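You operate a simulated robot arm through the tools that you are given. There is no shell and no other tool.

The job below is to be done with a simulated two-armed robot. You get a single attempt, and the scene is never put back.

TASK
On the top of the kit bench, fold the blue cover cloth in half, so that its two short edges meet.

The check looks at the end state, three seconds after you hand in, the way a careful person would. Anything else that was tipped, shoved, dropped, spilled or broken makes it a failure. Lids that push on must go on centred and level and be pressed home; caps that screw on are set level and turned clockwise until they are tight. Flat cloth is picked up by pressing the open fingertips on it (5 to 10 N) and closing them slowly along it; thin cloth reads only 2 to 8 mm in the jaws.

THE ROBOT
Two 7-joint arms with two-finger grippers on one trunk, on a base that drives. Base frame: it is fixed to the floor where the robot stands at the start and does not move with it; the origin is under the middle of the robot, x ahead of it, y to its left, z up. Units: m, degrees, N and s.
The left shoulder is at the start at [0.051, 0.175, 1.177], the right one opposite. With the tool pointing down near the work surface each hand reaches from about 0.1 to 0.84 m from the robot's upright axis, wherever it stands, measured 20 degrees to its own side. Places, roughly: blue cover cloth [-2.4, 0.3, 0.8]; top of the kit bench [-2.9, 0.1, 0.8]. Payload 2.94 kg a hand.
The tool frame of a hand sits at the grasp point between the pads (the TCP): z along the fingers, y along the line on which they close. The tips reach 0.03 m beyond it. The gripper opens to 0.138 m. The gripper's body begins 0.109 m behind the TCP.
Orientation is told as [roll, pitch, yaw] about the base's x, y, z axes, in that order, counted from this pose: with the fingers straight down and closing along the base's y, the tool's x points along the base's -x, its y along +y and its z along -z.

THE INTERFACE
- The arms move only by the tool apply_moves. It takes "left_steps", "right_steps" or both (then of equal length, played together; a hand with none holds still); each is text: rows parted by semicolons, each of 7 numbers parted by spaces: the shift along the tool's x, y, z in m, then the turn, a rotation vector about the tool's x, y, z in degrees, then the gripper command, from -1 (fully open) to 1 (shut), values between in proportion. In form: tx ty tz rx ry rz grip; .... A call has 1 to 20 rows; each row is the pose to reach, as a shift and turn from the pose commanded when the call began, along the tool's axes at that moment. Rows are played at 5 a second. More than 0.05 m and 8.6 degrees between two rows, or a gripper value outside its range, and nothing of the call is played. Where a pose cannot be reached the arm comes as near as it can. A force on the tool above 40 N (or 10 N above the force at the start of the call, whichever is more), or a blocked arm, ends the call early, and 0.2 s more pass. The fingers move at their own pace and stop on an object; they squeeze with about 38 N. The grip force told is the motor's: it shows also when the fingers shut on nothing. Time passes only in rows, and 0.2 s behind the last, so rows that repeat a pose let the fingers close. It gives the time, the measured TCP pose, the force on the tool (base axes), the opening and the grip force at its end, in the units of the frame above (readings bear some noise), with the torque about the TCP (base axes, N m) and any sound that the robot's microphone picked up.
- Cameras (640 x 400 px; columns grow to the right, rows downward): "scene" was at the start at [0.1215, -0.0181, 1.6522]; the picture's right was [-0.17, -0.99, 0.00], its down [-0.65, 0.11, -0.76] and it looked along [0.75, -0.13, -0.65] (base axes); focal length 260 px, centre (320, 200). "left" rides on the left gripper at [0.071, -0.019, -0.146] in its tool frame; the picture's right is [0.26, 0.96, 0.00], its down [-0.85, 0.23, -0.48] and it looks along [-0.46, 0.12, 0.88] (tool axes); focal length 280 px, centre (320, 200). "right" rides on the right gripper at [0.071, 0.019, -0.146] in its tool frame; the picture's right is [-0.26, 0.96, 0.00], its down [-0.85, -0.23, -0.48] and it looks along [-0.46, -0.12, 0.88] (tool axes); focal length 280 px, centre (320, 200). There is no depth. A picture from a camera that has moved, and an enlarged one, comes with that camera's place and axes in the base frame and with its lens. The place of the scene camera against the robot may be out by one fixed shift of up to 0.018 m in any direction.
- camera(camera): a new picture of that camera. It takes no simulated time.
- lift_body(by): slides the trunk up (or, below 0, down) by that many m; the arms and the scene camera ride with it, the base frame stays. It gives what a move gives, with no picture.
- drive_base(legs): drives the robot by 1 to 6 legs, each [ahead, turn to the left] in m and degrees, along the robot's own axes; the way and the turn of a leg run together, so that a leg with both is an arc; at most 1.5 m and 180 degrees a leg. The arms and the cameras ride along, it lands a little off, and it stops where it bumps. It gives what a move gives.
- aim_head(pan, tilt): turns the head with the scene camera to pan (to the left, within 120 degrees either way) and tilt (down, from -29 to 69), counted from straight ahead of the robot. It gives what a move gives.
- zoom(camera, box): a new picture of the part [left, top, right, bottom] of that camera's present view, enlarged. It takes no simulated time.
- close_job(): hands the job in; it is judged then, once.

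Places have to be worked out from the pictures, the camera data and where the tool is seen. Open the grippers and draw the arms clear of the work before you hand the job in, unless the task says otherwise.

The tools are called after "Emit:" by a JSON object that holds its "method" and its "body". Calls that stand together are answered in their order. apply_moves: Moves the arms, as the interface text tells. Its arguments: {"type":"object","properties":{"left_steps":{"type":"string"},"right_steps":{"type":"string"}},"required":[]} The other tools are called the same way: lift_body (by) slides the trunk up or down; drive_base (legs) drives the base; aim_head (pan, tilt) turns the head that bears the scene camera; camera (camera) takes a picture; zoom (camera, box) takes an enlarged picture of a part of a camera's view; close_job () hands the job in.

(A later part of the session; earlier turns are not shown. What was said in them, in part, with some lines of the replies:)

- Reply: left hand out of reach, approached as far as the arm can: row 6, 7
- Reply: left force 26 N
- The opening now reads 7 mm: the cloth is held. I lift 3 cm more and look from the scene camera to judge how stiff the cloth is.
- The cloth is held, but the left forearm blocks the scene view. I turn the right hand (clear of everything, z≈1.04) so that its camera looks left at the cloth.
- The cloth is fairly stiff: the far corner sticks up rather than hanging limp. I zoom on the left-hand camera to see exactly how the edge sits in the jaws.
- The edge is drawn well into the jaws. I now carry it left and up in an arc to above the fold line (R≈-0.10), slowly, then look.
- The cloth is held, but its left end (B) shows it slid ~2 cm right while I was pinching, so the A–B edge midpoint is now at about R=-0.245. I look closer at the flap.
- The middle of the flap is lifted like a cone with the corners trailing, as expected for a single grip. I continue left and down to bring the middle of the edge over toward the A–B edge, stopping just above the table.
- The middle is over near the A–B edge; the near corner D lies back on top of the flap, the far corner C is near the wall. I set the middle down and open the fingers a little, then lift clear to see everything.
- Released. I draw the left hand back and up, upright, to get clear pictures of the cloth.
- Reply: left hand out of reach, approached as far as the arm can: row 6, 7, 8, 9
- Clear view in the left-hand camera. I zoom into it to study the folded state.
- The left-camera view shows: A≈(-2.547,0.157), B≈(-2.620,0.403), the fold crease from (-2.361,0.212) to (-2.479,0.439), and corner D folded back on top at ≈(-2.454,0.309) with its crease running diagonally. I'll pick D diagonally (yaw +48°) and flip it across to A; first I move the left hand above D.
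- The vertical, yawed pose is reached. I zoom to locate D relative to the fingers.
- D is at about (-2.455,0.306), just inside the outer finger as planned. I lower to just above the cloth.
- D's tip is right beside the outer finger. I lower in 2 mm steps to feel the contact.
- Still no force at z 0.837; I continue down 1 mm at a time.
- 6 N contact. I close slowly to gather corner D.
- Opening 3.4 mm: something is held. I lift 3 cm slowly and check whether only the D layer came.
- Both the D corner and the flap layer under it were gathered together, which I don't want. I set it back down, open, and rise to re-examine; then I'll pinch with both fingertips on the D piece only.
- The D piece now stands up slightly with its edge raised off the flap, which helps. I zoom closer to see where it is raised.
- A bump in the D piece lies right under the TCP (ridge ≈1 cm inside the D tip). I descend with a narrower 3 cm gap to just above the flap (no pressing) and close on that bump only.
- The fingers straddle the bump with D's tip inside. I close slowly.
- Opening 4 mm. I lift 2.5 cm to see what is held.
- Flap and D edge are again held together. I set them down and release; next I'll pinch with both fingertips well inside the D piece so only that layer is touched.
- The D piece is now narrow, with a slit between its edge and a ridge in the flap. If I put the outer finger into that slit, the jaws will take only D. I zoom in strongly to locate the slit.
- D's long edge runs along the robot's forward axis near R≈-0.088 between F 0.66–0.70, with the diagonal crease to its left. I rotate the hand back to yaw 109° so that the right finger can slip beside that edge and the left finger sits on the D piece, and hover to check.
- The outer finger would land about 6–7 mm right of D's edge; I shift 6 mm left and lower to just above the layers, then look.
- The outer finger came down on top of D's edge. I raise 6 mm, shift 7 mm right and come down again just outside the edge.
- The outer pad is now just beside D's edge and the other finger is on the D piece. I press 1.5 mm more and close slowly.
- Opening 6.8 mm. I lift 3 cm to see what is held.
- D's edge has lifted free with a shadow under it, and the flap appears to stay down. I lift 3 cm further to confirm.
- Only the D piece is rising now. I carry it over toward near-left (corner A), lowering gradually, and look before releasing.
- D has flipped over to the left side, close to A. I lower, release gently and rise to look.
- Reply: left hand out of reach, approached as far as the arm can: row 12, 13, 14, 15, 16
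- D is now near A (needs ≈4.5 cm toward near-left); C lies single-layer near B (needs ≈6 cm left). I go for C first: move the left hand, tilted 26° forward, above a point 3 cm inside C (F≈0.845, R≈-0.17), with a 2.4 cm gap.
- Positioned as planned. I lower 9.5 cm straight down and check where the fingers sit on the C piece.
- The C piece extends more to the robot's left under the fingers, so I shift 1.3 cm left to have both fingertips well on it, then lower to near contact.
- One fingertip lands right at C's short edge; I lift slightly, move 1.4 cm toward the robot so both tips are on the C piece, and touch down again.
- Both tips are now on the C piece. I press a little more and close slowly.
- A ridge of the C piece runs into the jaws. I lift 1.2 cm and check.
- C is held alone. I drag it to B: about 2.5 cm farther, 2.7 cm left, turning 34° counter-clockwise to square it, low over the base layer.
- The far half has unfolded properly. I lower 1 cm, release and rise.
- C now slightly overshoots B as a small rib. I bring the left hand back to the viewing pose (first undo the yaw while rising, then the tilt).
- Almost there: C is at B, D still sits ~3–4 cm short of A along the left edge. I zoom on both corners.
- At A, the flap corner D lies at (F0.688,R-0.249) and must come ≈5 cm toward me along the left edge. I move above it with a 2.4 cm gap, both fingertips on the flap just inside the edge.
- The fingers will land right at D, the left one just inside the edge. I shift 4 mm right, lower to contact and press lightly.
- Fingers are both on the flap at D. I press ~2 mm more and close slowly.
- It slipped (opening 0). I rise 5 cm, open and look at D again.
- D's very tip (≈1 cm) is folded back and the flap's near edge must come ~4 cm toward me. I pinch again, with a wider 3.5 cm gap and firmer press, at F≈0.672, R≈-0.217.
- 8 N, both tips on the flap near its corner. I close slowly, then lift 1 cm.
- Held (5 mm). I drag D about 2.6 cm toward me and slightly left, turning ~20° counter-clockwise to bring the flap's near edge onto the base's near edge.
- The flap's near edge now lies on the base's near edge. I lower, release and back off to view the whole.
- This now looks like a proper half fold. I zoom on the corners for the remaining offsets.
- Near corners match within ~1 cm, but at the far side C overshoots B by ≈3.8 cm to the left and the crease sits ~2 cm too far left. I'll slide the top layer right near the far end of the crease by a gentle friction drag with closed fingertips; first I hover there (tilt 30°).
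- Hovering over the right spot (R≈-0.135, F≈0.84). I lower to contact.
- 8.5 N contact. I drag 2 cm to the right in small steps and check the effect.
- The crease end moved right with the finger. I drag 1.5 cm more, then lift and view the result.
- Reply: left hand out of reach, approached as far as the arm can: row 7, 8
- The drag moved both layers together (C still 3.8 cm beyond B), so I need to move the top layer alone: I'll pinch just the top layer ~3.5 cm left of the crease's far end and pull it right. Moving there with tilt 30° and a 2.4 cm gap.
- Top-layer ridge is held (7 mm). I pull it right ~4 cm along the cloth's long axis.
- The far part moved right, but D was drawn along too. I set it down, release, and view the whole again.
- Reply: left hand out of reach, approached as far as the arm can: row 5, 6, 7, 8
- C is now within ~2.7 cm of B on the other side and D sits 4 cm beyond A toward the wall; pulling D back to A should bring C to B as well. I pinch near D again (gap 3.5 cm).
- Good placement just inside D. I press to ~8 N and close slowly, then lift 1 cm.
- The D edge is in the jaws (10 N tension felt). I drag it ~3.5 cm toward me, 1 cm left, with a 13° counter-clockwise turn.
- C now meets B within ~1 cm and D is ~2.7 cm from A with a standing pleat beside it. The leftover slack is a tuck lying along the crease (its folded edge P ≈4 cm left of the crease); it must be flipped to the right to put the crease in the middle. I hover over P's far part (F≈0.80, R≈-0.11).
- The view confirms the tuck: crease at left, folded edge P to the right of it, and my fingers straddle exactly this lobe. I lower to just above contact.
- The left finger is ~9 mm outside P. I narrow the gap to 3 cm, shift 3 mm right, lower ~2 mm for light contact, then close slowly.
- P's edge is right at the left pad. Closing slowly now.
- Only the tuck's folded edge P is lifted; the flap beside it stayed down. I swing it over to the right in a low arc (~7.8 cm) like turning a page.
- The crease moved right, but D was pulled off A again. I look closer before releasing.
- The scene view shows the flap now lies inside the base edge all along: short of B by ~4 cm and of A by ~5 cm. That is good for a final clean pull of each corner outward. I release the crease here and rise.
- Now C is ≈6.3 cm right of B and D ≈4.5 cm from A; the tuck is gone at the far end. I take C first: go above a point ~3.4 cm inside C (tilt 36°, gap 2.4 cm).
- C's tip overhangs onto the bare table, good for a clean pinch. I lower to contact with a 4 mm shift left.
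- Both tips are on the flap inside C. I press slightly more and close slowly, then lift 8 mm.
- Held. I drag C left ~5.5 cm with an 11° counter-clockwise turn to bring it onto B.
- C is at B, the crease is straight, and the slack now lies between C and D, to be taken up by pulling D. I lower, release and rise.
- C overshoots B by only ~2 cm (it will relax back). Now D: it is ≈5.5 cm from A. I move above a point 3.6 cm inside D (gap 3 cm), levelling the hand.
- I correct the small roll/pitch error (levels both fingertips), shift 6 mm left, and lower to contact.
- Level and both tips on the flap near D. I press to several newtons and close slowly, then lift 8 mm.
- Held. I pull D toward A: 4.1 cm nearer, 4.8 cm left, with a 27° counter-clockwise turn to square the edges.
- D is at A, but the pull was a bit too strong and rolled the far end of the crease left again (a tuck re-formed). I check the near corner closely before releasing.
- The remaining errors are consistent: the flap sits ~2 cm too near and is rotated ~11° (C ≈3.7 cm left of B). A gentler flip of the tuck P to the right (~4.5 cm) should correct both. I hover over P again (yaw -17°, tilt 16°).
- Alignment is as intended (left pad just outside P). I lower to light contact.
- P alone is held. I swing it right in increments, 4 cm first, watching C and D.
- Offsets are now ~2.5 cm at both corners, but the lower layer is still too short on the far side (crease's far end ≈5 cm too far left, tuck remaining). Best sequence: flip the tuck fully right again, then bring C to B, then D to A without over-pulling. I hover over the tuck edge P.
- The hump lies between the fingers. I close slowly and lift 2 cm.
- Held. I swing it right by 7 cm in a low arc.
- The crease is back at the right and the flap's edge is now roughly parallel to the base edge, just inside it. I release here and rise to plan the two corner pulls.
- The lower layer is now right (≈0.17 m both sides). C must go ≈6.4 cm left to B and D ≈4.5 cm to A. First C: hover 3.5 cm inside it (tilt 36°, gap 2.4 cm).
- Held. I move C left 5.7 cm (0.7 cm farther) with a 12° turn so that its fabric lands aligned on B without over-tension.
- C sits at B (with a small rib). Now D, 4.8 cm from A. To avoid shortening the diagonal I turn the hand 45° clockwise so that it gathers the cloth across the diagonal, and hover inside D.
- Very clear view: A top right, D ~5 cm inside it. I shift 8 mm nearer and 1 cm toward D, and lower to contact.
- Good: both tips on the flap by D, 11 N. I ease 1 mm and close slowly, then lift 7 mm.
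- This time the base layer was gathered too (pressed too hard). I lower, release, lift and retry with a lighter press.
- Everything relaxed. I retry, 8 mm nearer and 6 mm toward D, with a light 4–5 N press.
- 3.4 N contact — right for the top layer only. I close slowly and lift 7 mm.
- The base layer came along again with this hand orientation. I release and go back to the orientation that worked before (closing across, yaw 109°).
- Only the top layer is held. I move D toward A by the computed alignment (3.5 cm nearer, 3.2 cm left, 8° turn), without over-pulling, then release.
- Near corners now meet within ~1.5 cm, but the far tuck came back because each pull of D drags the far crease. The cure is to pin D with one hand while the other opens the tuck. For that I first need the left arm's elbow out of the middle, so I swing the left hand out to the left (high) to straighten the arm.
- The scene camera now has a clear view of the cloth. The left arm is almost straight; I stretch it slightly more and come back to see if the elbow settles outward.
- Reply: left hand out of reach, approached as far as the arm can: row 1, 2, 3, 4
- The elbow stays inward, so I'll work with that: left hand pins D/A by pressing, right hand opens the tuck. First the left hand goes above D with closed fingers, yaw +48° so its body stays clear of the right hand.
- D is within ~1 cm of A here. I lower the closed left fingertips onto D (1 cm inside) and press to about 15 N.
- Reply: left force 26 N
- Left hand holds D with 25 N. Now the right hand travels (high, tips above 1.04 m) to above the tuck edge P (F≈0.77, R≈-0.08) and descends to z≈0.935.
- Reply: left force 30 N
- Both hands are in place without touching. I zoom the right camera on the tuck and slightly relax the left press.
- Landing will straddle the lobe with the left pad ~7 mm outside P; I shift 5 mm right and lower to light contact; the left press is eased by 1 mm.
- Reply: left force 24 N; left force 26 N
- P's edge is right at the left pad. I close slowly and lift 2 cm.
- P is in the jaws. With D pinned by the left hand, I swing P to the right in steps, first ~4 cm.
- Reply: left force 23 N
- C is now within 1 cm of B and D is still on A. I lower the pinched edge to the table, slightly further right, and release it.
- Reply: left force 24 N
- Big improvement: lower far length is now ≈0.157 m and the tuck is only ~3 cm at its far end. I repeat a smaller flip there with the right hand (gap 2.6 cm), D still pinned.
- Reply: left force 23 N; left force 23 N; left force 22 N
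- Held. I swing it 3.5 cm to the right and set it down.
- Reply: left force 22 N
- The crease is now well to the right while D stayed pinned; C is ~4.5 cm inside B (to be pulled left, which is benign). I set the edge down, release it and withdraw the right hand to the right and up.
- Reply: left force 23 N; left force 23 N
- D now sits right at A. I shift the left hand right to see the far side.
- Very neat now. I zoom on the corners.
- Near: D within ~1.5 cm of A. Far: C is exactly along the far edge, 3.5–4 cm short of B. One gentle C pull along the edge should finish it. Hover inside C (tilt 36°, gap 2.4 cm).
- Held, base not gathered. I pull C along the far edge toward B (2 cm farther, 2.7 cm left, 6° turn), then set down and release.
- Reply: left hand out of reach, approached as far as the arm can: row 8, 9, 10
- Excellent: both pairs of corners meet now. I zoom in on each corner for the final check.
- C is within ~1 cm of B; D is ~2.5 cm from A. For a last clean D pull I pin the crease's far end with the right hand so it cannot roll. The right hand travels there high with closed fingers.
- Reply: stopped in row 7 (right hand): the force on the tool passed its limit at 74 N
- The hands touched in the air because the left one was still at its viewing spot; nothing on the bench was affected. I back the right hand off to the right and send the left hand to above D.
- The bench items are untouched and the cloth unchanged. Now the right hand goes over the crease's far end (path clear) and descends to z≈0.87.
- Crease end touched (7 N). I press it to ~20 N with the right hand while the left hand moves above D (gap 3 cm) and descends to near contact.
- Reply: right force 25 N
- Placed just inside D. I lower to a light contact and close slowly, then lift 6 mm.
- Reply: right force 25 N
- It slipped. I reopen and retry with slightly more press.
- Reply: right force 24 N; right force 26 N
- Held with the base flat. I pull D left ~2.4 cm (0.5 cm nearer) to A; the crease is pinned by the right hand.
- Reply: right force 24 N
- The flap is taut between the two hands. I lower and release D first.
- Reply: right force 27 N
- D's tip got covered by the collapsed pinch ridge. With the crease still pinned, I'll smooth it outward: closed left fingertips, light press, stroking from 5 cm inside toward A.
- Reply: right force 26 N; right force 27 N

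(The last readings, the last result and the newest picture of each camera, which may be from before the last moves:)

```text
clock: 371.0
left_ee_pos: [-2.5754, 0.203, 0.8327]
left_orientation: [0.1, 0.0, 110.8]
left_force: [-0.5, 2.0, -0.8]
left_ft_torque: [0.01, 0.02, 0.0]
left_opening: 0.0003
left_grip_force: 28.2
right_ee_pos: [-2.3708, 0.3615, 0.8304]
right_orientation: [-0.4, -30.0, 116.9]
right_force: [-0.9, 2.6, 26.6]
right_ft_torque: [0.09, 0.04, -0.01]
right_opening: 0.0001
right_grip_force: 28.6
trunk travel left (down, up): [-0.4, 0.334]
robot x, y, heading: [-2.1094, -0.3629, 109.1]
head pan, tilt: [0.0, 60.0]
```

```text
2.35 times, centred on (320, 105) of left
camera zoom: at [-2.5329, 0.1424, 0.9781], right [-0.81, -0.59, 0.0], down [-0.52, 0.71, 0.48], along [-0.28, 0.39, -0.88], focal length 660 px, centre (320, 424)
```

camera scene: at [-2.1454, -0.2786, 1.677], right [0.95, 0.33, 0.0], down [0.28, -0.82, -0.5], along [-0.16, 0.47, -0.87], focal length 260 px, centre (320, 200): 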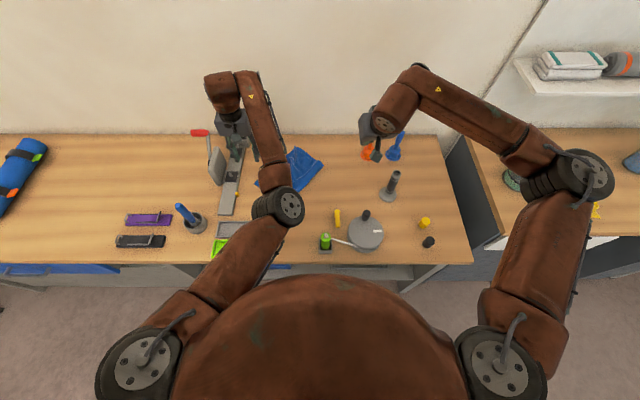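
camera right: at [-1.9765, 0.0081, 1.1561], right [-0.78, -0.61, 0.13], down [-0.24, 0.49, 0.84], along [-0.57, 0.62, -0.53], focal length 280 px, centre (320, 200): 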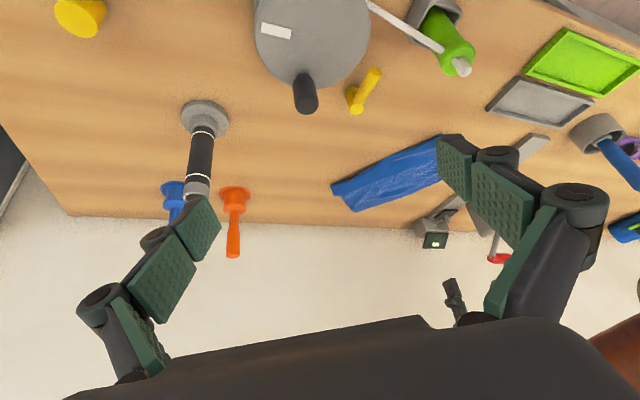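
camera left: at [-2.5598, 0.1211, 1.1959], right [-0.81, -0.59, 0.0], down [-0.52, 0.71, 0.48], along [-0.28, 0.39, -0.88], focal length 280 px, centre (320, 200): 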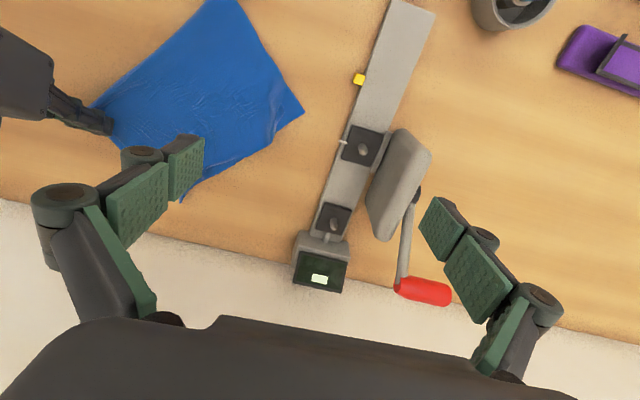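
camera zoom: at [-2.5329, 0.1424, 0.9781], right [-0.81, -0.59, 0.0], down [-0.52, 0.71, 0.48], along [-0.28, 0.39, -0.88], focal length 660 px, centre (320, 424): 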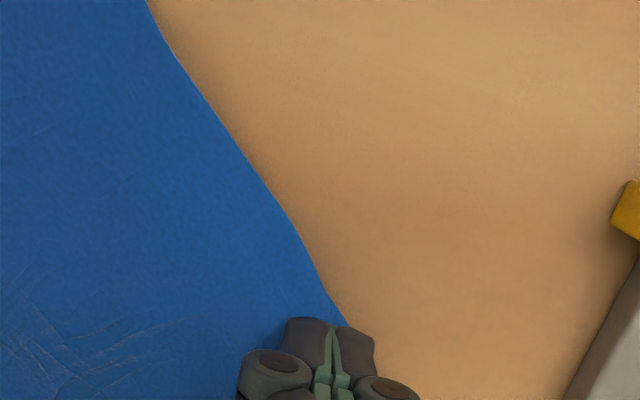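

The stroke flattened it; the flap now runs smoothly to the corner. I lift the left hand and look.

Emit:
{"method": "apply_moves", "body": {"left_steps": "0 0 -0.01 0 0 0 1; 0 0 -0.05 0 0 0 0.5; 0 0.02 -0.1 0 0 0 0; 0 0.04 -0.15 0 0 0 -0.5; 0 0.04 -0.2 0 0 0 -1; 0 0.04 -0.22 0 0 0 -1"}}

Emit:
{"method": "camera", "body": {"camera": "left"}}

Emit:
{"method": "zoom", "body": {"camera": "left", "box": [200, 60, 320, 160]}}

Emit:
{"method": "zoom", "body": {"camera": "right", "box": [200, 0, 640, 260]}}

```text
refused: row 3 steps farther than a row can; nothing moved
```

```text
taken
camera left: at [-2.5329, 0.1424, 0.9781], right [-0.81, -0.59, 0.0], down [-0.52, 0.71, 0.48], along [-0.28, 0.39, -0.88], focal length 280 px, centre (320, 200)
```

left: 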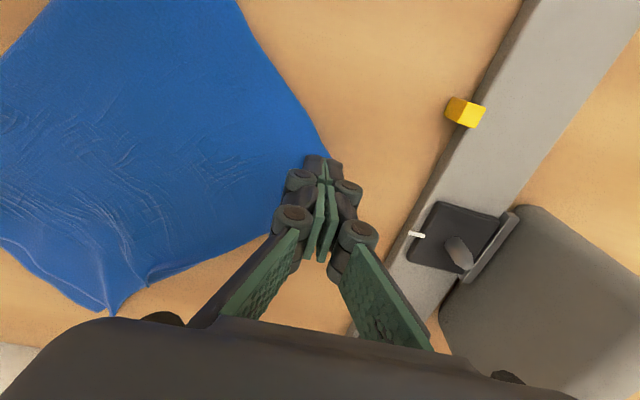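

```text
4.00 times, centred on (260, 110) of left
camera zoom: at [-2.5329, 0.1424, 0.9781], right [-0.81, -0.59, 0.0], down [-0.52, 0.71, 0.48], along [-0.28, 0.39, -0.88], focal length 1122 px, centre (560, 560)
```

zoom: 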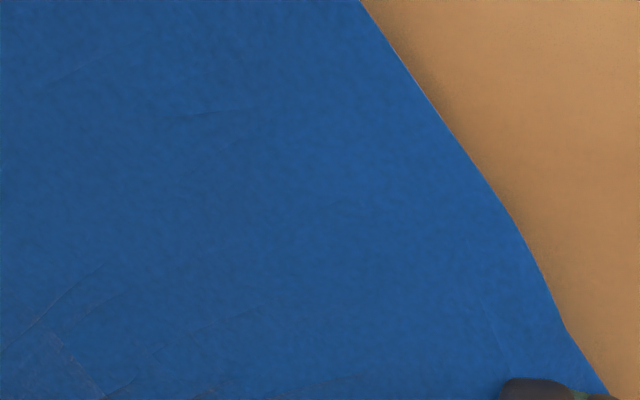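

```text
1.45 times, centred on (420, 130) of right
camera zoom: at [-2.3268, 0.2335, 0.9197], right [-0.96, -0.23, 0.13], down [-0.02, 0.55, 0.84], along [-0.26, 0.8, -0.53], focal length 408 px, centre (174, 302)
```

zoom: 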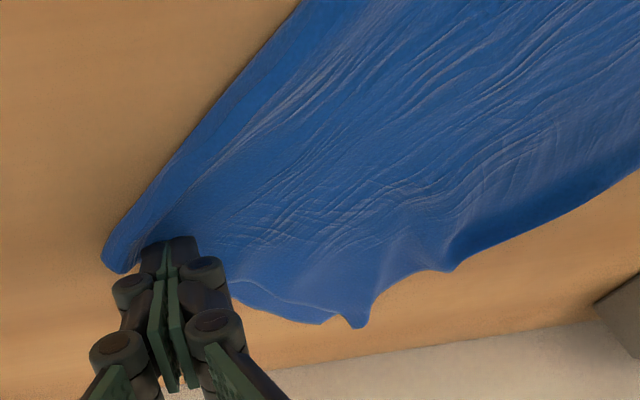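

Emit:
{"method": "apply_moves", "body": {"left_steps": "0 0 -0.01 0 0 0 1; 0 0 -0.05 0 0 0 0.5; 0 0.015 -0.09 0 0 0 0; 0 0.03 -0.13 0 0 0 -0.5; 0 0.04 -0.17 0 0 0 -1; 0 0.04 -0.21 0 0 0 -1; 0 0.04 -0.21 0 0 0 -1"}}

Emit:
{"method": "camera", "body": {"camera": "left"}}

Emit:
{"method": "zoom", "body": {"camera": "left", "box": [200, 60, 330, 160]}}

Emit:
{"method": "zoom", "body": {"camera": "left", "box": [80, 0, 330, 220]}}

```text
clock: 372.6
left_ee_pos: [-2.6126, 0.1895, 1.0434]
left_orientation: [0.1, -0.2, 110.8]
left_force: [-0.1, 0.5, -0.5]
left_ft_torque: [0.01, 0.0, 0.02]
left_opening: 0.1182
left_grip_force: 0.0
right_ee_pos: [-2.3699, 0.361, 0.8302]
right_orientation: [-0.4, -29.9, 116.9]
right_force: [-1.6, 0.7, 26.2]
right_ft_torque: [0.1, 0.07, 0.03]
right_opening: 0.0
right_grip_force: 28.3
trunk travel left (down, up): [-0.4, 0.334]
robot x, y, heading: [-2.1062, -0.3625, 109.1]
head pan, tilt: [0.0, 60.0]
```

```text
taken
camera left: at [-2.5706, 0.1283, 1.1885], right [-0.81, -0.59, 0.0], down [-0.52, 0.71, 0.48], along [-0.28, 0.39, -0.88], focal length 280 px, centre (320, 200)
```

left: 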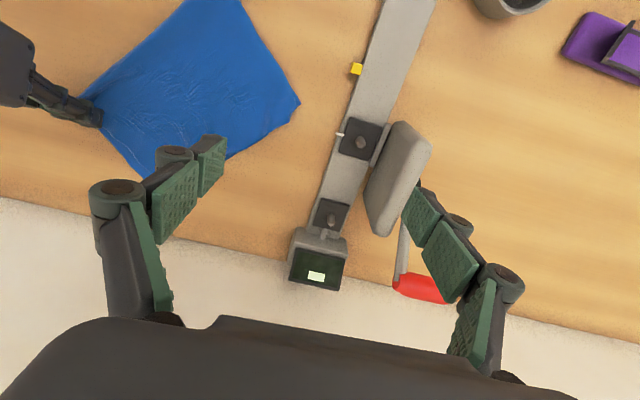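

```text
4.00 times, centred on (265, 110) of left
camera zoom: at [-2.5706, 0.1283, 1.1885], right [-0.81, -0.59, 0.0], down [-0.52, 0.71, 0.48], along [-0.28, 0.39, -0.88], focal length 1122 px, centre (540, 560)
```

zoom: 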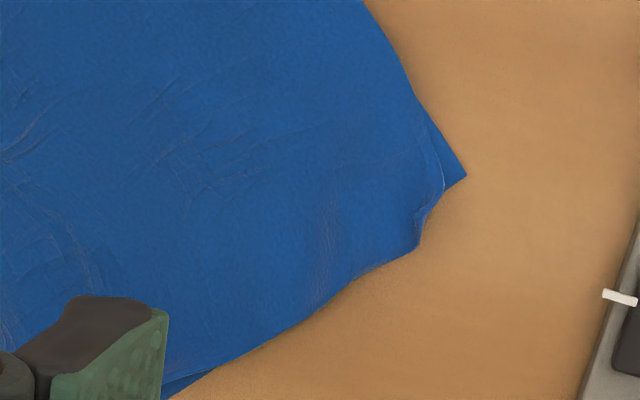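

```text
1.82 times, centred on (205, 110) of left
camera zoom: at [-2.5706, 0.1283, 1.1885], right [-0.81, -0.59, 0.0], down [-0.52, 0.71, 0.48], along [-0.28, 0.39, -0.88], focal length 510 px, centre (529, 364)
```

zoom: 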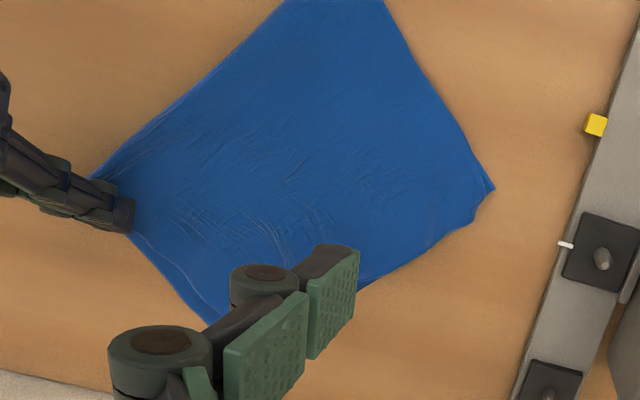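

D is now within ~1 cm of A and the flap lies flat. I carefully release the right-hand pin by lifting straight up, then withdraw it to the right.

Emit:
{"method": "apply_moves", "body": {"right_steps": "-0.0005 0 -0.0009 0 0 0 1; -0.0015 0 -0.0026 0 0 0 1; -0.005 0 -0.0087 0 0 0 1; -0.0125 0 -0.0217 0 0 0 1; -0.0275 0 -0.0476 0 0 0 1; -0.0475 0 -0.0823 0 0 0 1; -0.0675 0 -0.1169 0 0 0 1; -0.0875 0 -0.1516 0 0 0 1; -0.1075 -0.01 -0.1862 0 0 0 1; -0.12 -0.03 -0.2078 0 0 0 1; -0.12 -0.07 -0.2078 0 0 0 1; -0.11 -0.11 -0.2135 0 0 0 1; -0.09 -0.15 -0.225 0 0 0 1; -0.07 -0.19 -0.2366 0 0 0 1"}}

Emit:
{"method": "camera", "body": {"camera": "right"}}

Emit:
{"method": "zoom", "body": {"camera": "right", "box": [340, 20, 600, 200]}}

Emit:
{"method": "camera", "body": {"camera": "scene"}}

```text
clock: 375.6
left_ee_pos: [-2.6123, 0.1915, 1.0418]
left_orientation: [0.2, 0.0, 110.8]
left_force: [-0.1, 0.1, 0.5]
left_ft_torque: [0.01, 0.05, 0.02]
left_opening: 0.1381
left_grip_force: 0.1
right_ee_pos: [-2.1785, 0.396, 1.0684]
right_orientation: [-0.3, -29.7, 116.9]
right_force: [0.3, 0.2, 0.3]
right_ft_torque: [-0.02, 0.05, 0.02]
right_opening: 0.0
right_grip_force: 28.6
trunk travel left (down, up): [-0.4, 0.334]
robot x, y, heading: [-2.1044, -0.3552, 109.2]
head pan, tilt: [0.0, 60.0]
```

```text
taken
camera right: at [-2.1341, 0.2687, 1.1587], right [-0.96, -0.23, 0.13], down [-0.02, 0.55, 0.84], along [-0.26, 0.8, -0.54], focal length 280 px, centre (320, 200)
```

right: 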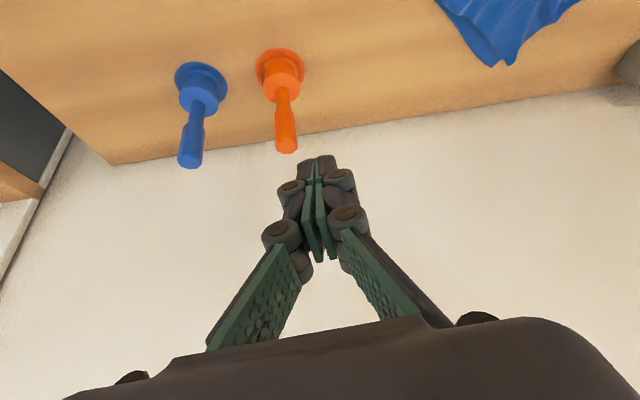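

```text
2.22 times, centred on (470, 110) of right
camera zoom: at [-2.1341, 0.2687, 1.1587], right [-0.96, -0.23, 0.13], down [-0.02, 0.55, 0.84], along [-0.26, 0.8, -0.54], focal length 623 px, centre (-13, 400)
```

zoom: 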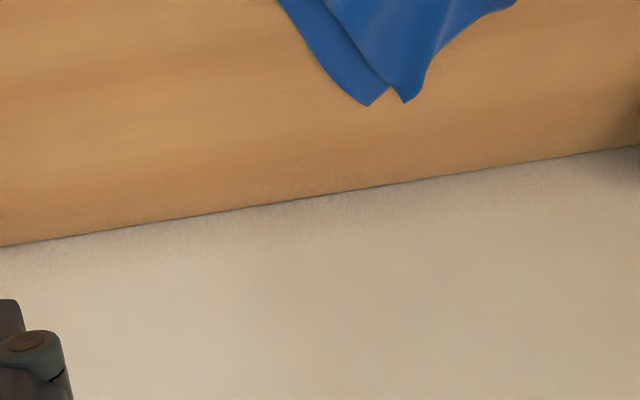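

```text
taken
camera scene: at [-2.1427, -0.2783, 1.677], right [0.94, 0.33, 0.0], down [0.28, -0.82, -0.5], along [-0.16, 0.47, -0.87], focal length 260 px, centre (320, 200)
```

scene: 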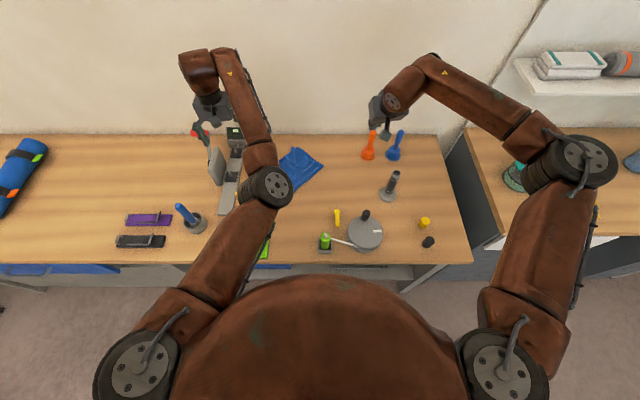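

Items are all upright and in place. I bring the right hand back to its parking place near the front and the left hand to a spot where its camera sees the whole cloth.

Emit:
{"method": "apply_moves", "body": {"left_steps": "0 -0.02 0 0 0 0 -1; 0 -0.05 0 0 0 0 -1; 0 -0.08 0 0 0 0 -1; 0 -0.1 0 0 0 0 -1; 0 -0.12 0 0 0 0 -1; 0 -0.13 0 0 0 0 -1; 0 -0.13 0 0 0 0 -1; 0 -0.13 0 0 0 0 -1", "right_steps": "0.0323 0.0052 -0.0184 0 0 0 0.5; 0.0645 0.0104 -0.0368 0 0 0 0; 0.0968 0.0155 -0.0552 0 0 0 -0.5; 0.129 0.0207 -0.0736 0 0 0 -1; 0.1613 0.0259 -0.092 0 0 0 -1; 0.1935 0.0311 -0.1104 0 0 0 -1; 0.2258 0.0362 -0.1288 0 0 0 -1; 0.258 0.0414 -0.1472 0 0 0 -1"}}

Emit:
{"method": "camera", "body": {"camera": "left"}}

Emit:
{"method": "zoom", "body": {"camera": "left", "box": [160, 0, 420, 250]}}

Emit:
{"method": "camera", "body": {"camera": "right"}}

```text
clock: 377.4
left_ee_pos: [-2.4903, 0.2378, 1.0421]
left_orientation: [0.1, 0.0, 110.8]
left_force: [0.1, -0.2, 0.2]
left_ft_torque: [0.02, -0.01, 0.0]
left_opening: 0.1381
left_grip_force: 0.0
right_ee_pos: [-2.0773, 0.1112, 1.0672]
right_orientation: [-0.4, -29.7, 116.8]
right_force: [-0.1, 0.0, 0.0]
right_ft_torque: [0.0, -0.02, 0.03]
right_opening: 0.138
right_grip_force: 0.1
trunk travel left (down, up): [-0.4, 0.334]
robot x, y, heading: [-2.1015, -0.3573, 109.0]
head pan, tilt: [0.0, 60.0]
```

```text
taken
camera left: at [-2.4493, 0.1761, 1.1871], right [-0.81, -0.59, 0.0], down [-0.52, 0.71, 0.48], along [-0.28, 0.38, -0.88], focal length 280 px, centre (320, 200)
```

left: 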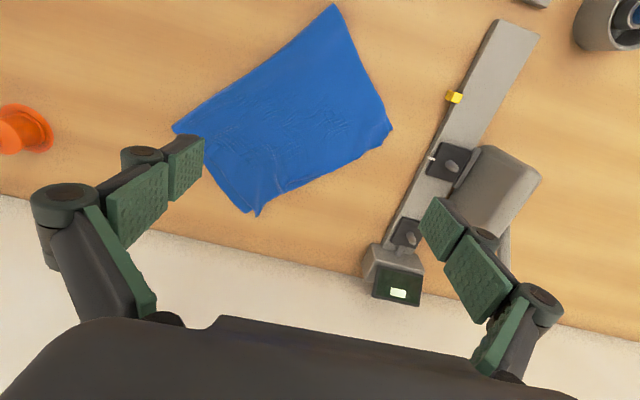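

```text
1.60 times, centred on (290, 125) of left
camera zoom: at [-2.4493, 0.1761, 1.1871], right [-0.81, -0.59, 0.0], down [-0.52, 0.71, 0.48], along [-0.28, 0.38, -0.88], focal length 449 px, centre (368, 320)
```

zoom: 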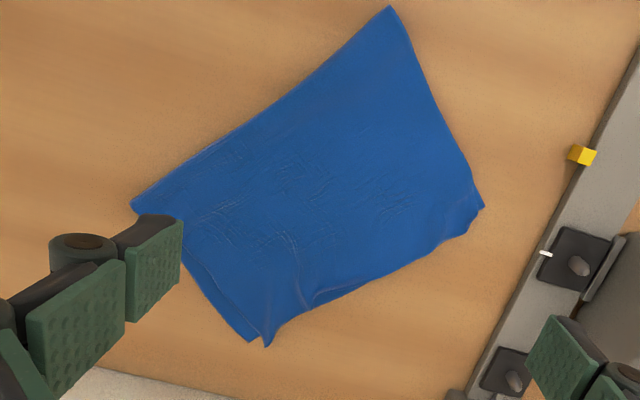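

```text
taken
camera right: at [-2.0343, -0.0158, 1.1571], right [-0.97, -0.23, 0.12], down [-0.02, 0.55, 0.83], along [-0.26, 0.8, -0.54], focal length 280 px, centre (320, 200)
```

right: 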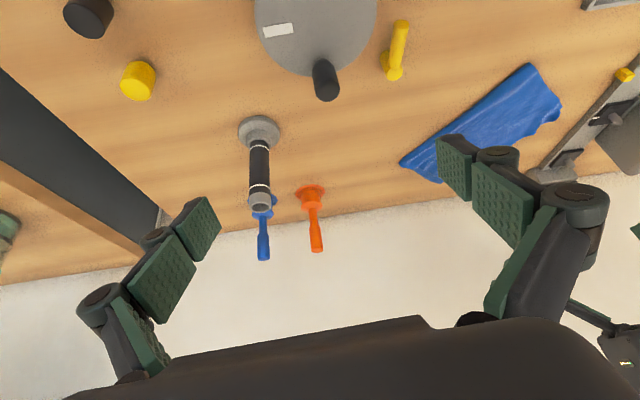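

The fold is now flat and tidy. I zoom on the far and near corners for exact offsets.

Emit:
{"method": "zoom", "body": {"camera": "left", "box": [190, 130, 320, 225]}}

Emit:
{"method": "zoom", "body": {"camera": "left", "box": [310, 70, 410, 170]}}

```text
4.21 times, centred on (255, 178) of left
camera zoom: at [-2.4493, 0.1761, 1.1871], right [-0.81, -0.59, 0.0], down [-0.52, 0.71, 0.48], along [-0.28, 0.38, -0.88], focal length 1181 px, centre (594, 295)
```

zoom: 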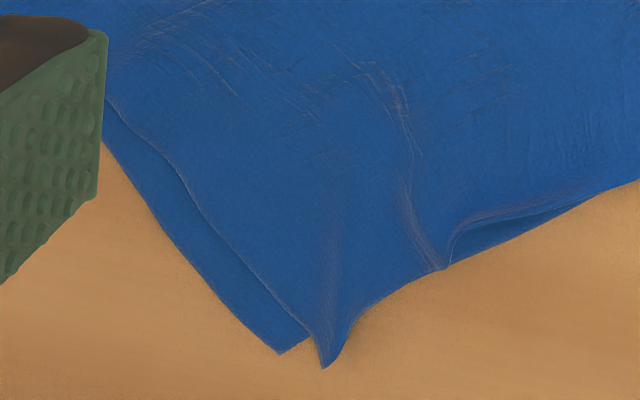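

```text
4.00 times, centred on (360, 120) of left
camera zoom: at [-2.4493, 0.1761, 1.1871], right [-0.81, -0.59, 0.0], down [-0.52, 0.71, 0.48], along [-0.28, 0.38, -0.88], focal length 1122 px, centre (160, 520)
```

zoom: 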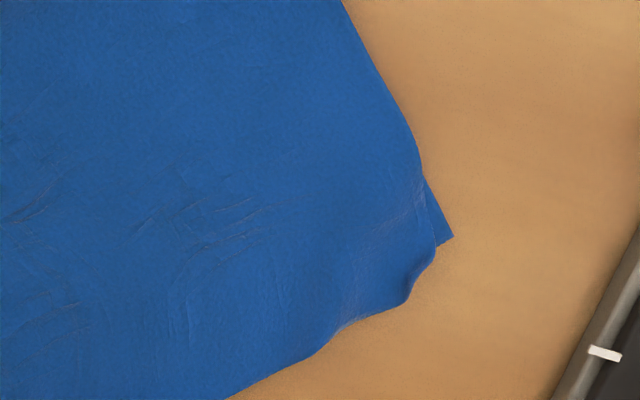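

Emit:
{"method": "zoom", "body": {"camera": "left", "box": [345, 95, 385, 135]}}

Emit:
{"method": "zoom", "body": {"camera": "right", "box": [500, 50, 580, 130]}}

```text
10.00 times, centred on (365, 115) of left
camera zoom: at [-2.4493, 0.1761, 1.1871], right [-0.81, -0.59, 0.0], down [-0.52, 0.71, 0.48], along [-0.28, 0.38, -0.88], focal length 2804 px, centre (-130, 1050)
```

zoom: 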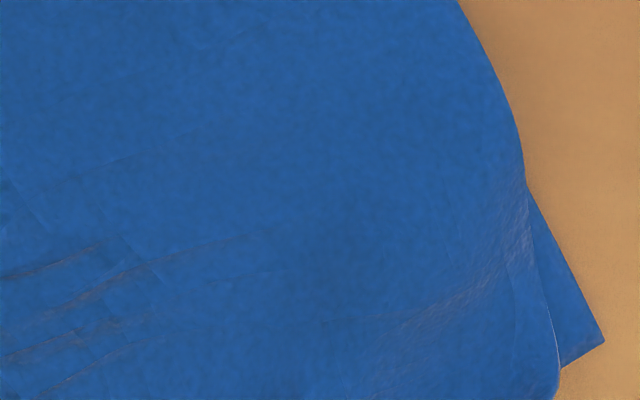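

```text
5.00 times, centred on (540, 90) of right
camera zoom: at [-2.0343, -0.0158, 1.1571], right [-0.97, -0.23, 0.12], down [-0.02, 0.55, 0.83], along [-0.26, 0.8, -0.54], focal length 1402 px, centre (-780, 750)
```

zoom: 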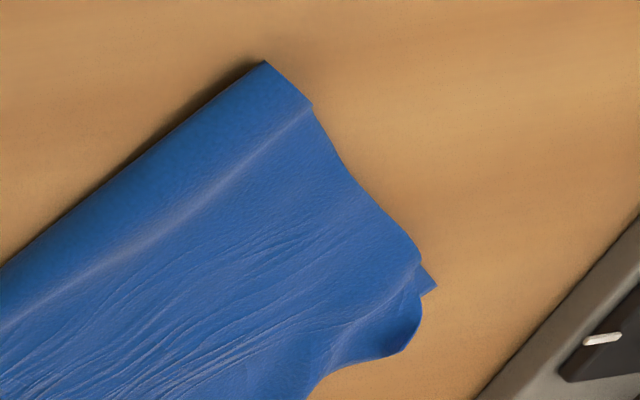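

The corner looks closed, with a small raised lip at the left edge near A. I look at it from the left side: left hand out to the left, turned clockwise.

Emit:
{"method": "apply_moves", "body": {"left_steps": "0.008 0.035 0 0 0 7 -1; 0.016 0.07 0 0 0 14 -1; 0.024 0.105 0 0 0 21 -1; 0.03 0.14 0 0 0 28 -1; 0.035 0.175 0 0 0 35 -1; 0.04 0.21 0 0 0 42 -1; 0.045 0.245 0 0 0 50 -1; 0.05 0.28 0 0 0 58 -1; 0.05 0.3 0 0 0 65 -1; 0.05 0.3 0 0 0 65 -1"}}

Emit:
{"method": "camera", "body": {"camera": "left"}}

Emit:
{"method": "zoom", "body": {"camera": "scene", "box": [230, 130, 340, 210]}}

```text
clock: 379.6
left_ee_pos: [-2.7532, 0.0843, 1.0421]
left_orientation: [0.1, 0.1, 45.8]
left_force: [0.3, -0.4, -0.5]
left_ft_torque: [-0.02, 0.01, -0.02]
left_opening: 0.1379
left_grip_force: 0.0
right_ee_pos: [-2.0779, 0.1131, 1.0673]
right_orientation: [-0.3, -29.6, 117.0]
right_force: [-0.5, -0.5, -0.1]
right_ft_torque: [0.0, 0.0, 0.02]
right_opening: 0.1379
right_grip_force: 0.1
trunk travel left (down, up): [-0.4, 0.334]
robot x, y, heading: [-2.1079, -0.3626, 109.2]
head pan, tilt: [0.0, 60.0]
```

```text
taken
camera left: at [-2.7901, 0.0191, 1.1877], right [-0.87, 0.49, 0.0], down [0.43, 0.77, 0.47], along [0.23, 0.41, -0.88], focal length 280 px, centre (320, 200)
```

left: 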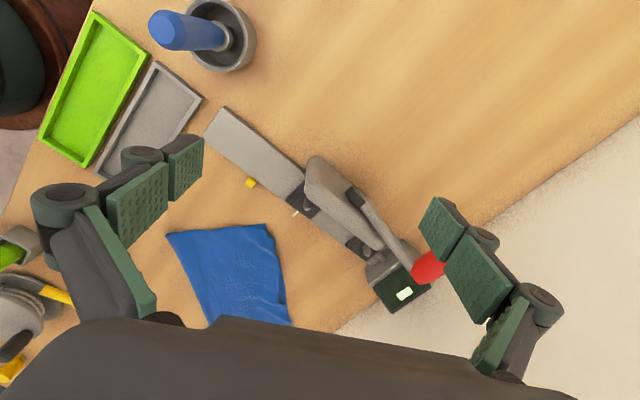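

```text
5.00 times, centred on (285, 170) of scene
camera zoom: at [-2.1448, -0.2785, 1.677], right [0.95, 0.33, 0.0], down [0.28, -0.82, -0.5], along [-0.16, 0.47, -0.87], focal length 1299 px, centre (495, 350)
```

zoom: 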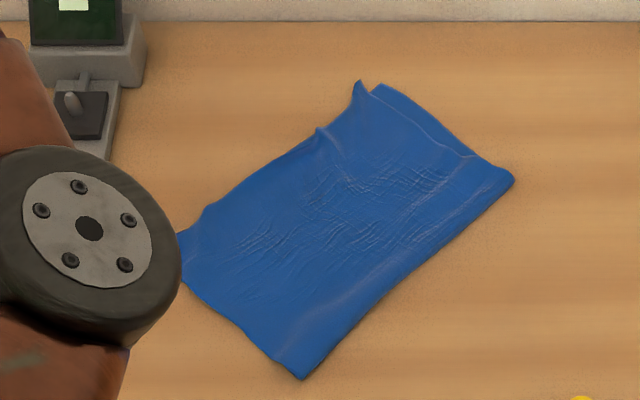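

Emit:
{"method": "zoom", "body": {"camera": "left", "box": [220, 200, 320, 290]}}

Emit:
{"method": "zoom", "body": {"camera": "left", "box": [150, 200, 310, 330]}}

```text
4.44 times, centred on (270, 245) of left
camera zoom: at [-2.7901, 0.0191, 1.1877], right [-0.87, 0.49, 0.0], down [0.43, 0.77, 0.47], along [0.23, 0.41, -0.88], focal length 1246 px, centre (542, 0)
```

zoom: 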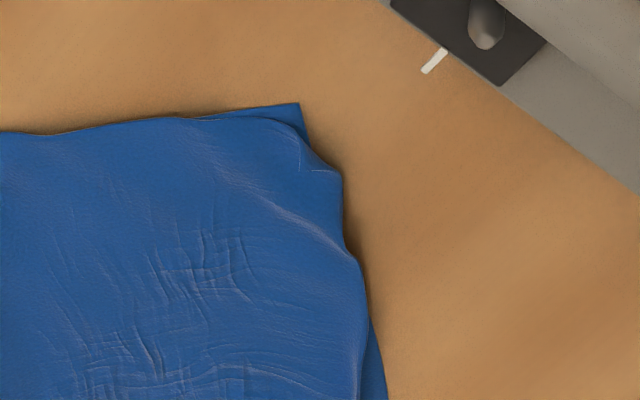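

```text
3.08 times, centred on (230, 265) of left
camera zoom: at [-2.7901, 0.0191, 1.1877], right [-0.87, 0.49, 0.0], down [0.43, 0.77, 0.47], along [0.23, 0.41, -0.88], focal length 863 px, centre (597, 0)
```

zoom: 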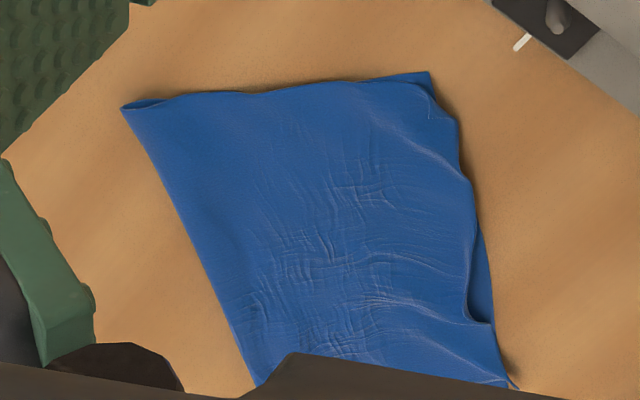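

From this side I see D's real tip: ~3 cm from A, just along the left edge (toward the wall), with some slack in the edge. A light stroke with closed fingertips toward me should bring it to A. I position the left hand over D.

Emit:
{"method": "apply_moves", "body": {"left_steps": "-0.029 -0.0044 0 0 0 -8.1 -0.5; -0.058 -0.0089 0 0 0 -16.2 0; -0.087 -0.0133 0 0 0 -24.4 0.5; -0.116 -0.0177 0 0 0 -32.5 1; -0.1451 -0.0221 0 0 0 -40.6 1; -0.1741 -0.0266 0 0 0 -48.7 1; -0.2031 -0.031 0 0 0 -56.9 1; -0.2321 -0.0354 0 0 0 -65 1; -0.2321 -0.0354 0.05 0 0 -65 1; -0.2321 -0.0354 0.1 0 0 -65 1; -0.2321 -0.0354 0.15 0 0 -65 1; -0.2321 -0.0354 0.19 0 0 -65 1; -0.2321 -0.0354 0.205 0 0 -65 1; -0.2321 -0.0354 0.205 0 0 -65 1"}}

Emit:
{"method": "zoom", "body": {"camera": "left", "box": [200, 20, 440, 200]}}

```text
clock: 382.6
left_ee_pos: [-2.5646, 0.2239, 0.8366]
left_orientation: [0.1, 0.1, 110.8]
left_force: [0.0, 0.1, -0.2]
left_ft_torque: [-0.02, 0.0, 0.04]
left_opening: 0.0
left_grip_force: 28.4
right_ee_pos: [-2.0781, 0.1124, 1.068]
right_orientation: [-0.4, -29.6, 116.8]
right_force: [0.5, -0.6, 0.4]
right_ft_torque: [0.0, 0.01, 0.03]
right_opening: 0.138
right_grip_force: 0.0
trunk travel left (down, up): [-0.4, 0.334]
robot x, y, heading: [-2.1092, -0.3597, 109.3]
head pan, tilt: [0.0, 60.0]
```

```text
2.22 times, centred on (320, 110) of left
camera zoom: at [-2.523, 0.1643, 0.9818], right [-0.81, -0.59, 0.0], down [-0.52, 0.71, 0.48], along [-0.28, 0.38, -0.88], focal length 623 px, centre (320, 400)
```

zoom: 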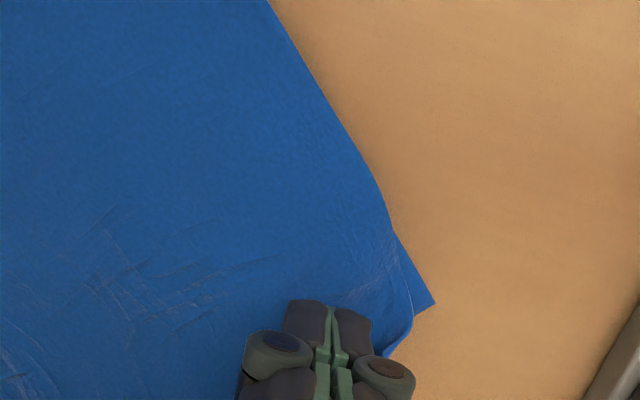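

Emit:
{"method": "apply_moves", "body": {"left_steps": "0 0 0.003 0 0 0 1; 0 0 0.005 0 0 0 1; 0 0 0.006 0 0 0 1; 0 0 0.006 0 0 0 1"}}

```text
clock: 383.6
left_ee_pos: [-2.5649, 0.2248, 0.8302]
left_orientation: [0.1, 0.1, 110.8]
left_force: [0.1, 0.0, 0.2]
left_ft_torque: [-0.01, 0.05, 0.0]
left_opening: 0.0
left_grip_force: 28.4
right_ee_pos: [-2.0774, 0.1134, 1.0671]
right_orientation: [-0.4, -29.6, 116.8]
right_force: [-0.3, 0.1, 0.2]
right_ft_torque: [0.0, 0.0, -0.02]
right_opening: 0.1381
right_grip_force: 0.1
trunk travel left (down, up): [-0.4, 0.334]
robot x, y, heading: [-2.1064, -0.3643, 109.1]
head pan, tilt: [0.0, 60.0]
```

Not yet in contact; 1 mm more, then I make the stroke of 2.8 cm toward me and 1.1 cm left.

Emit:
{"method": "apply_moves", "body": {"left_steps": "0 0 0.001 0 0 0 1; 0 0 0.0013 0 0 0 1; 0 0 0.0013 0 0 0 1"}}

```text
clock: 384.4
left_ee_pos: [-2.5661, 0.225, 0.8282]
left_orientation: [0.1, -0.1, 110.8]
left_force: [0.1, -0.9, 2.3]
left_ft_torque: [-0.01, 0.01, 0.04]
left_opening: 0.0002
left_grip_force: 28.5
right_ee_pos: [-2.0784, 0.1128, 1.0678]
right_orientation: [-0.4, -29.7, 116.9]
right_force: [0.0, 0.1, -0.1]
right_ft_torque: [-0.02, 0.03, -0.03]
right_opening: 0.138
right_grip_force: 0.1
trunk travel left (down, up): [-0.4, 0.334]
robot x, y, heading: [-2.1077, -0.3618, 109.3]
head pan, tilt: [0.0, 60.0]
```

Emit:
{"method": "apply_moves", "body": {"left_steps": "0.0035 0.0014 0.0003 0 0 0 1; 0.007 0.0028 0.0003 0 0 0 1; 0.0105 0.0042 0.0003 0 0 0 1; 0.014 0.0056 0.0003 0 0 0 1; 0.0175 0.007 0.0003 0 0 0 1; 0.021 0.0084 0.0003 0 0 0 1; 0.0245 0.0098 0.0003 0 0 0 1; 0.028 0.0112 0.0003 0 0 0 1; 0.028 0.0112 0.0003 0 0 0 1"}}

Emit:
{"method": "zoom", "body": {"camera": "left", "box": [200, 20, 440, 200]}}

```text
clock: 386.4
left_ee_pos: [-2.5676, 0.1948, 0.8287]
left_orientation: [0.1, -0.1, 110.8]
left_force: [-0.8, 2.3, 9.4]
left_ft_torque: [0.1, 0.07, -0.01]
left_opening: 0.0
left_grip_force: 28.7
right_ee_pos: [-2.0776, 0.1128, 1.0663]
right_orientation: [-0.3, -29.7, 116.9]
right_force: [0.0, 0.5, -0.1]
right_ft_torque: [0.04, -0.02, 0.0]
right_opening: 0.138
right_grip_force: 0.0
trunk travel left (down, up): [-0.4, 0.334]
robot x, y, heading: [-2.1053, -0.3654, 109.0]
head pan, tilt: [0.0, 60.0]
```

```text
2.22 times, centred on (320, 110) of left
camera zoom: at [-2.5246, 0.1343, 0.9742], right [-0.81, -0.59, 0.0], down [-0.52, 0.71, 0.48], along [-0.28, 0.39, -0.88], focal length 623 px, centre (320, 400)
```

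zoom: 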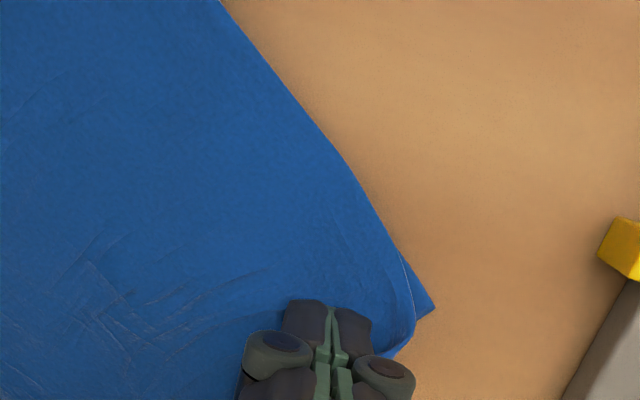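

Both layers moved together with this stroke, so the relative offset is unchanged. I lift off and check the overall state again.

Emit:
{"method": "apply_moves", "body": {"left_steps": "0 0 -0.002 0 0 0 1; 0 0 -0.01 0 0 0 1; 0 0 -0.05 0 0 0 0.5; 0 0 -0.09 0 0 0 0; 0 0 -0.13 0 0 0 -0.5; 0 0 -0.17 0 0 0 -1; 0 -0.03 -0.2 0 0 0 -1; 0 -0.06 -0.22 0 0 0 -1; 0 -0.08 -0.22 0 0 0 -1; 0 -0.08 -0.22 0 0 0 -1"}}

Emit:
{"method": "camera", "body": {"camera": "left"}}

Emit:
{"method": "zoom", "body": {"camera": "left", "box": [160, 0, 420, 250]}}

Emit:
{"method": "zoom", "body": {"camera": "left", "box": [300, 50, 410, 150]}}

Emit:
{"method": "zoom", "body": {"camera": "left", "box": [180, 110, 310, 215]}}

```text
clock: 388.6
left_ee_pos: [-2.4938, 0.2225, 1.0493]
left_orientation: [0.1, 0.1, 110.8]
left_force: [0.7, -0.1, -0.9]
left_ft_torque: [-0.01, 0.0, 0.0]
left_opening: 0.1377
left_grip_force: 0.1
right_ee_pos: [-2.0781, 0.1114, 1.067]
right_orientation: [-0.4, -29.6, 116.9]
right_force: [-0.1, 0.8, -0.6]
right_ft_torque: [0.02, -0.01, -0.01]
right_opening: 0.1381
right_grip_force: 0.0
trunk travel left (down, up): [-0.4, 0.334]
robot x, y, heading: [-2.1033, -0.3567, 109.2]
head pan, tilt: [0.0, 60.0]
```

```text
taken
camera left: at [-2.4507, 0.1613, 1.1941], right [-0.81, -0.59, 0.0], down [-0.52, 0.71, 0.48], along [-0.28, 0.38, -0.88], focal length 280 px, centre (320, 200)
```

left: 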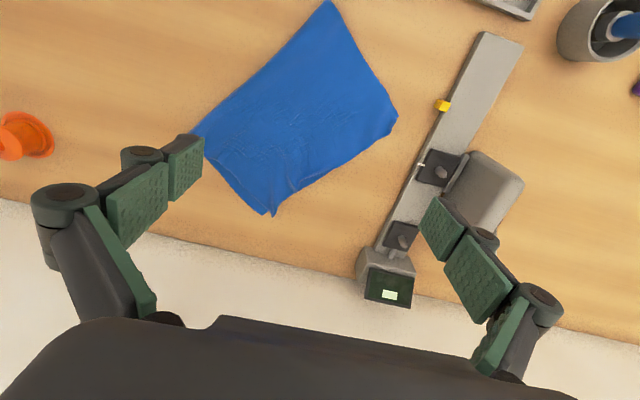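

```text
1.60 times, centred on (290, 125) of left
camera zoom: at [-2.4507, 0.1613, 1.1941], right [-0.81, -0.59, 0.0], down [-0.52, 0.71, 0.48], along [-0.28, 0.38, -0.88], focal length 449 px, centre (368, 320)
```

zoom: 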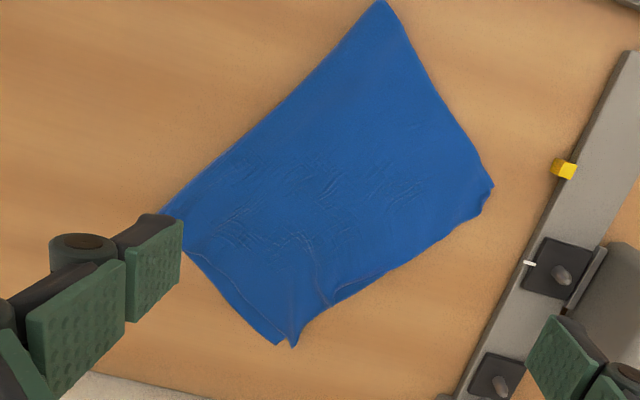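

```text
4.00 times, centred on (355, 100) of left
camera zoom: at [-2.4507, 0.1613, 1.1941], right [-0.81, -0.59, 0.0], down [-0.52, 0.71, 0.48], along [-0.28, 0.38, -0.88], focal length 1122 px, centre (180, 600)
```

zoom: 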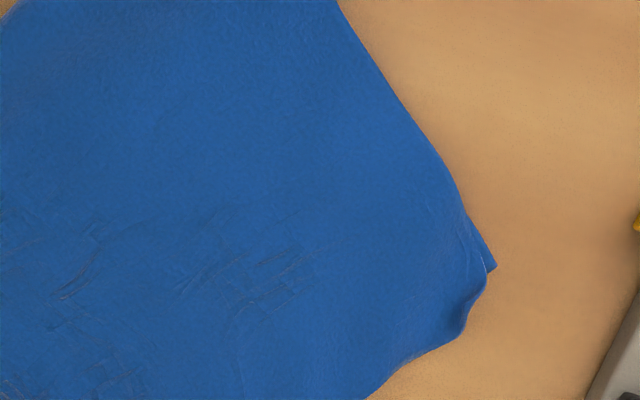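

```text
3.81 times, centred on (245, 162) of left
camera zoom: at [-2.4507, 0.1613, 1.1941], right [-0.81, -0.59, 0.0], down [-0.52, 0.71, 0.48], along [-0.28, 0.38, -0.88], focal length 1068 px, centre (606, 343)
```

zoom: 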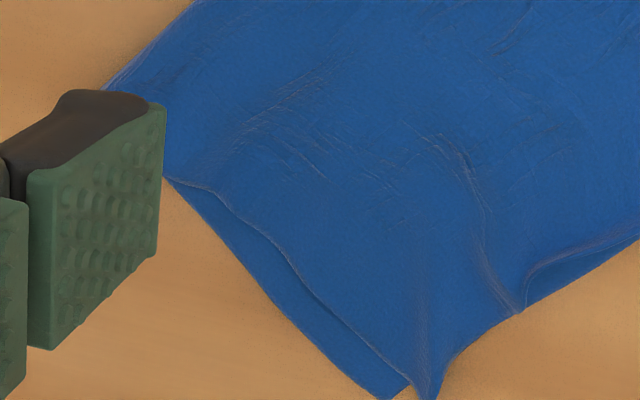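

Both corner pairs meet within about 1.5–2.5 cm and the fold lies flat. I draw the left arm clear to the left and up, leaving both grippers open.

Emit:
{"method": "apply_moves", "body": {"left_steps": "0.005 0.03 -0.02 0 0 0 -1; 0.01 0.06 -0.04 0 0 0 -1; 0.015 0.1 -0.06 0 0 0 -1; 0.02 0.14 -0.07 0 0 0 -1; 0.025 0.18 -0.08 0 0 0 -1; 0.03 0.22 -0.08 0 0 0 -1; 0.035 0.26 -0.08 0 0 0 -1; 0.04 0.3 -0.08 0 0 0 -1; 0.04 0.34 -0.08 0 0 0 -1; 0.04 0.38 -0.08 0 0 0 -1", "right_steps": "0 -0.01 -0.01 0 0 0 -1; 0 -0.02 -0.02 0 0 0 -1; 0 -0.03 -0.03 0 0 0 -1; 0 -0.04 -0.04 0 0 0 -1; 0 -0.05 -0.05 0 0 0 -1; 0 -0.06 -0.05 0 0 0 -1; 0 -0.07 -0.05 0 0 0 -1; 0 -0.07 -0.05 0 0 0 -1; 0 -0.07 -0.05 0 0 0 -1; 0 -0.07 -0.05 0 0 0 -1"}}

Emit:
{"method": "camera", "body": {"camera": "scene"}}

Emit:
{"method": "zoom", "body": {"camera": "scene", "box": [230, 125, 340, 210]}}

```text
clock: 390.8
left_ee_pos: [-2.8346, 0.0493, 1.1268]
left_orientation: [0.0, 0.0, 110.7]
left_force: [-0.5, -1.0, -1.1]
left_ft_torque: [0.02, -0.04, 0.0]
left_opening: 0.1378
left_grip_force: 0.1
right_ee_pos: [-2.008, 0.1203, 1.1127]
right_orientation: [-0.5, -29.6, 117.0]
right_force: [-0.2, 0.0, -0.2]
right_ft_torque: [-0.01, -0.01, -0.04]
right_opening: 0.1378
right_grip_force: 0.0
trunk travel left (down, up): [-0.4, 0.334]
robot x, y, heading: [-2.1072, -0.3616, 109.0]
head pan, tilt: [0.0, 60.0]
```

```text
taken
camera scene: at [-2.1477, -0.2796, 1.677], right [0.94, 0.33, 0.0], down [0.28, -0.82, -0.5], along [-0.16, 0.47, -0.87], focal length 260 px, centre (320, 200)
```

scene: 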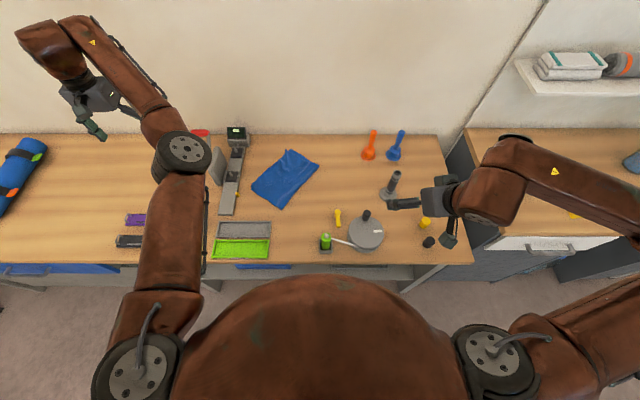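

```text
4.71 times, centred on (285, 168) of scene
camera zoom: at [-2.1477, -0.2796, 1.677], right [0.94, 0.33, 0.0], down [0.28, -0.82, -0.5], along [-0.16, 0.47, -0.87], focal length 1223 px, centre (485, 353)
```

zoom: 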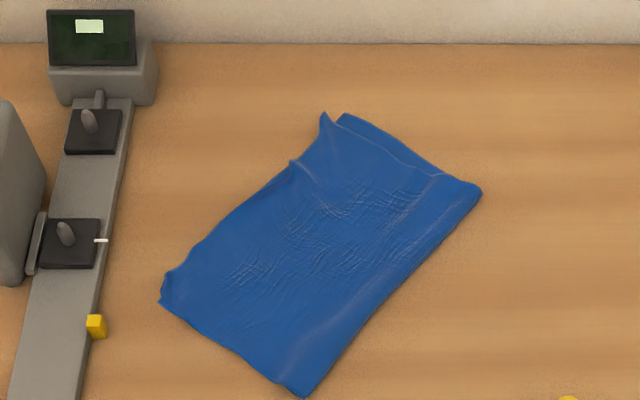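

The clear overhead view shows the cloth folded in half on the bench top, with the two short edges meeting: about 1.5 cm off at the far corner and 2–2.5 cm at the near one. The neighbouring items look undisturbed, and both arms are clear with grippers open. I hand the job in.

Emit:
{"method": "close_job", "body": {}}

```text
The job is handed in.
```

I folded the blue cover cloth in half on the kit bench and handed the job in. I don't know yet whether it passed. Its two short edges meet to within about 1.5 cm at the far corner and 2–2.5 cm at the near corner.

- **Finish:** the fold lies flat but has fine wrinkles in the top layer. The cloth is also turned roughly 40° and has shifted slightly from where it started.
- **Other items:** nothing else on the bench looks moved, tipped or knocked over in the last overhead picture. The left arm hid a small part of the front-left area in that picture.
- **Hand collision:** the two hands touched once in the air, away from the bench. The right hand stopped at its force limit with a peak of 74 N. I saw no effect on anything else.
- **Arms:** both arms are clear of the work, with the grippers open.
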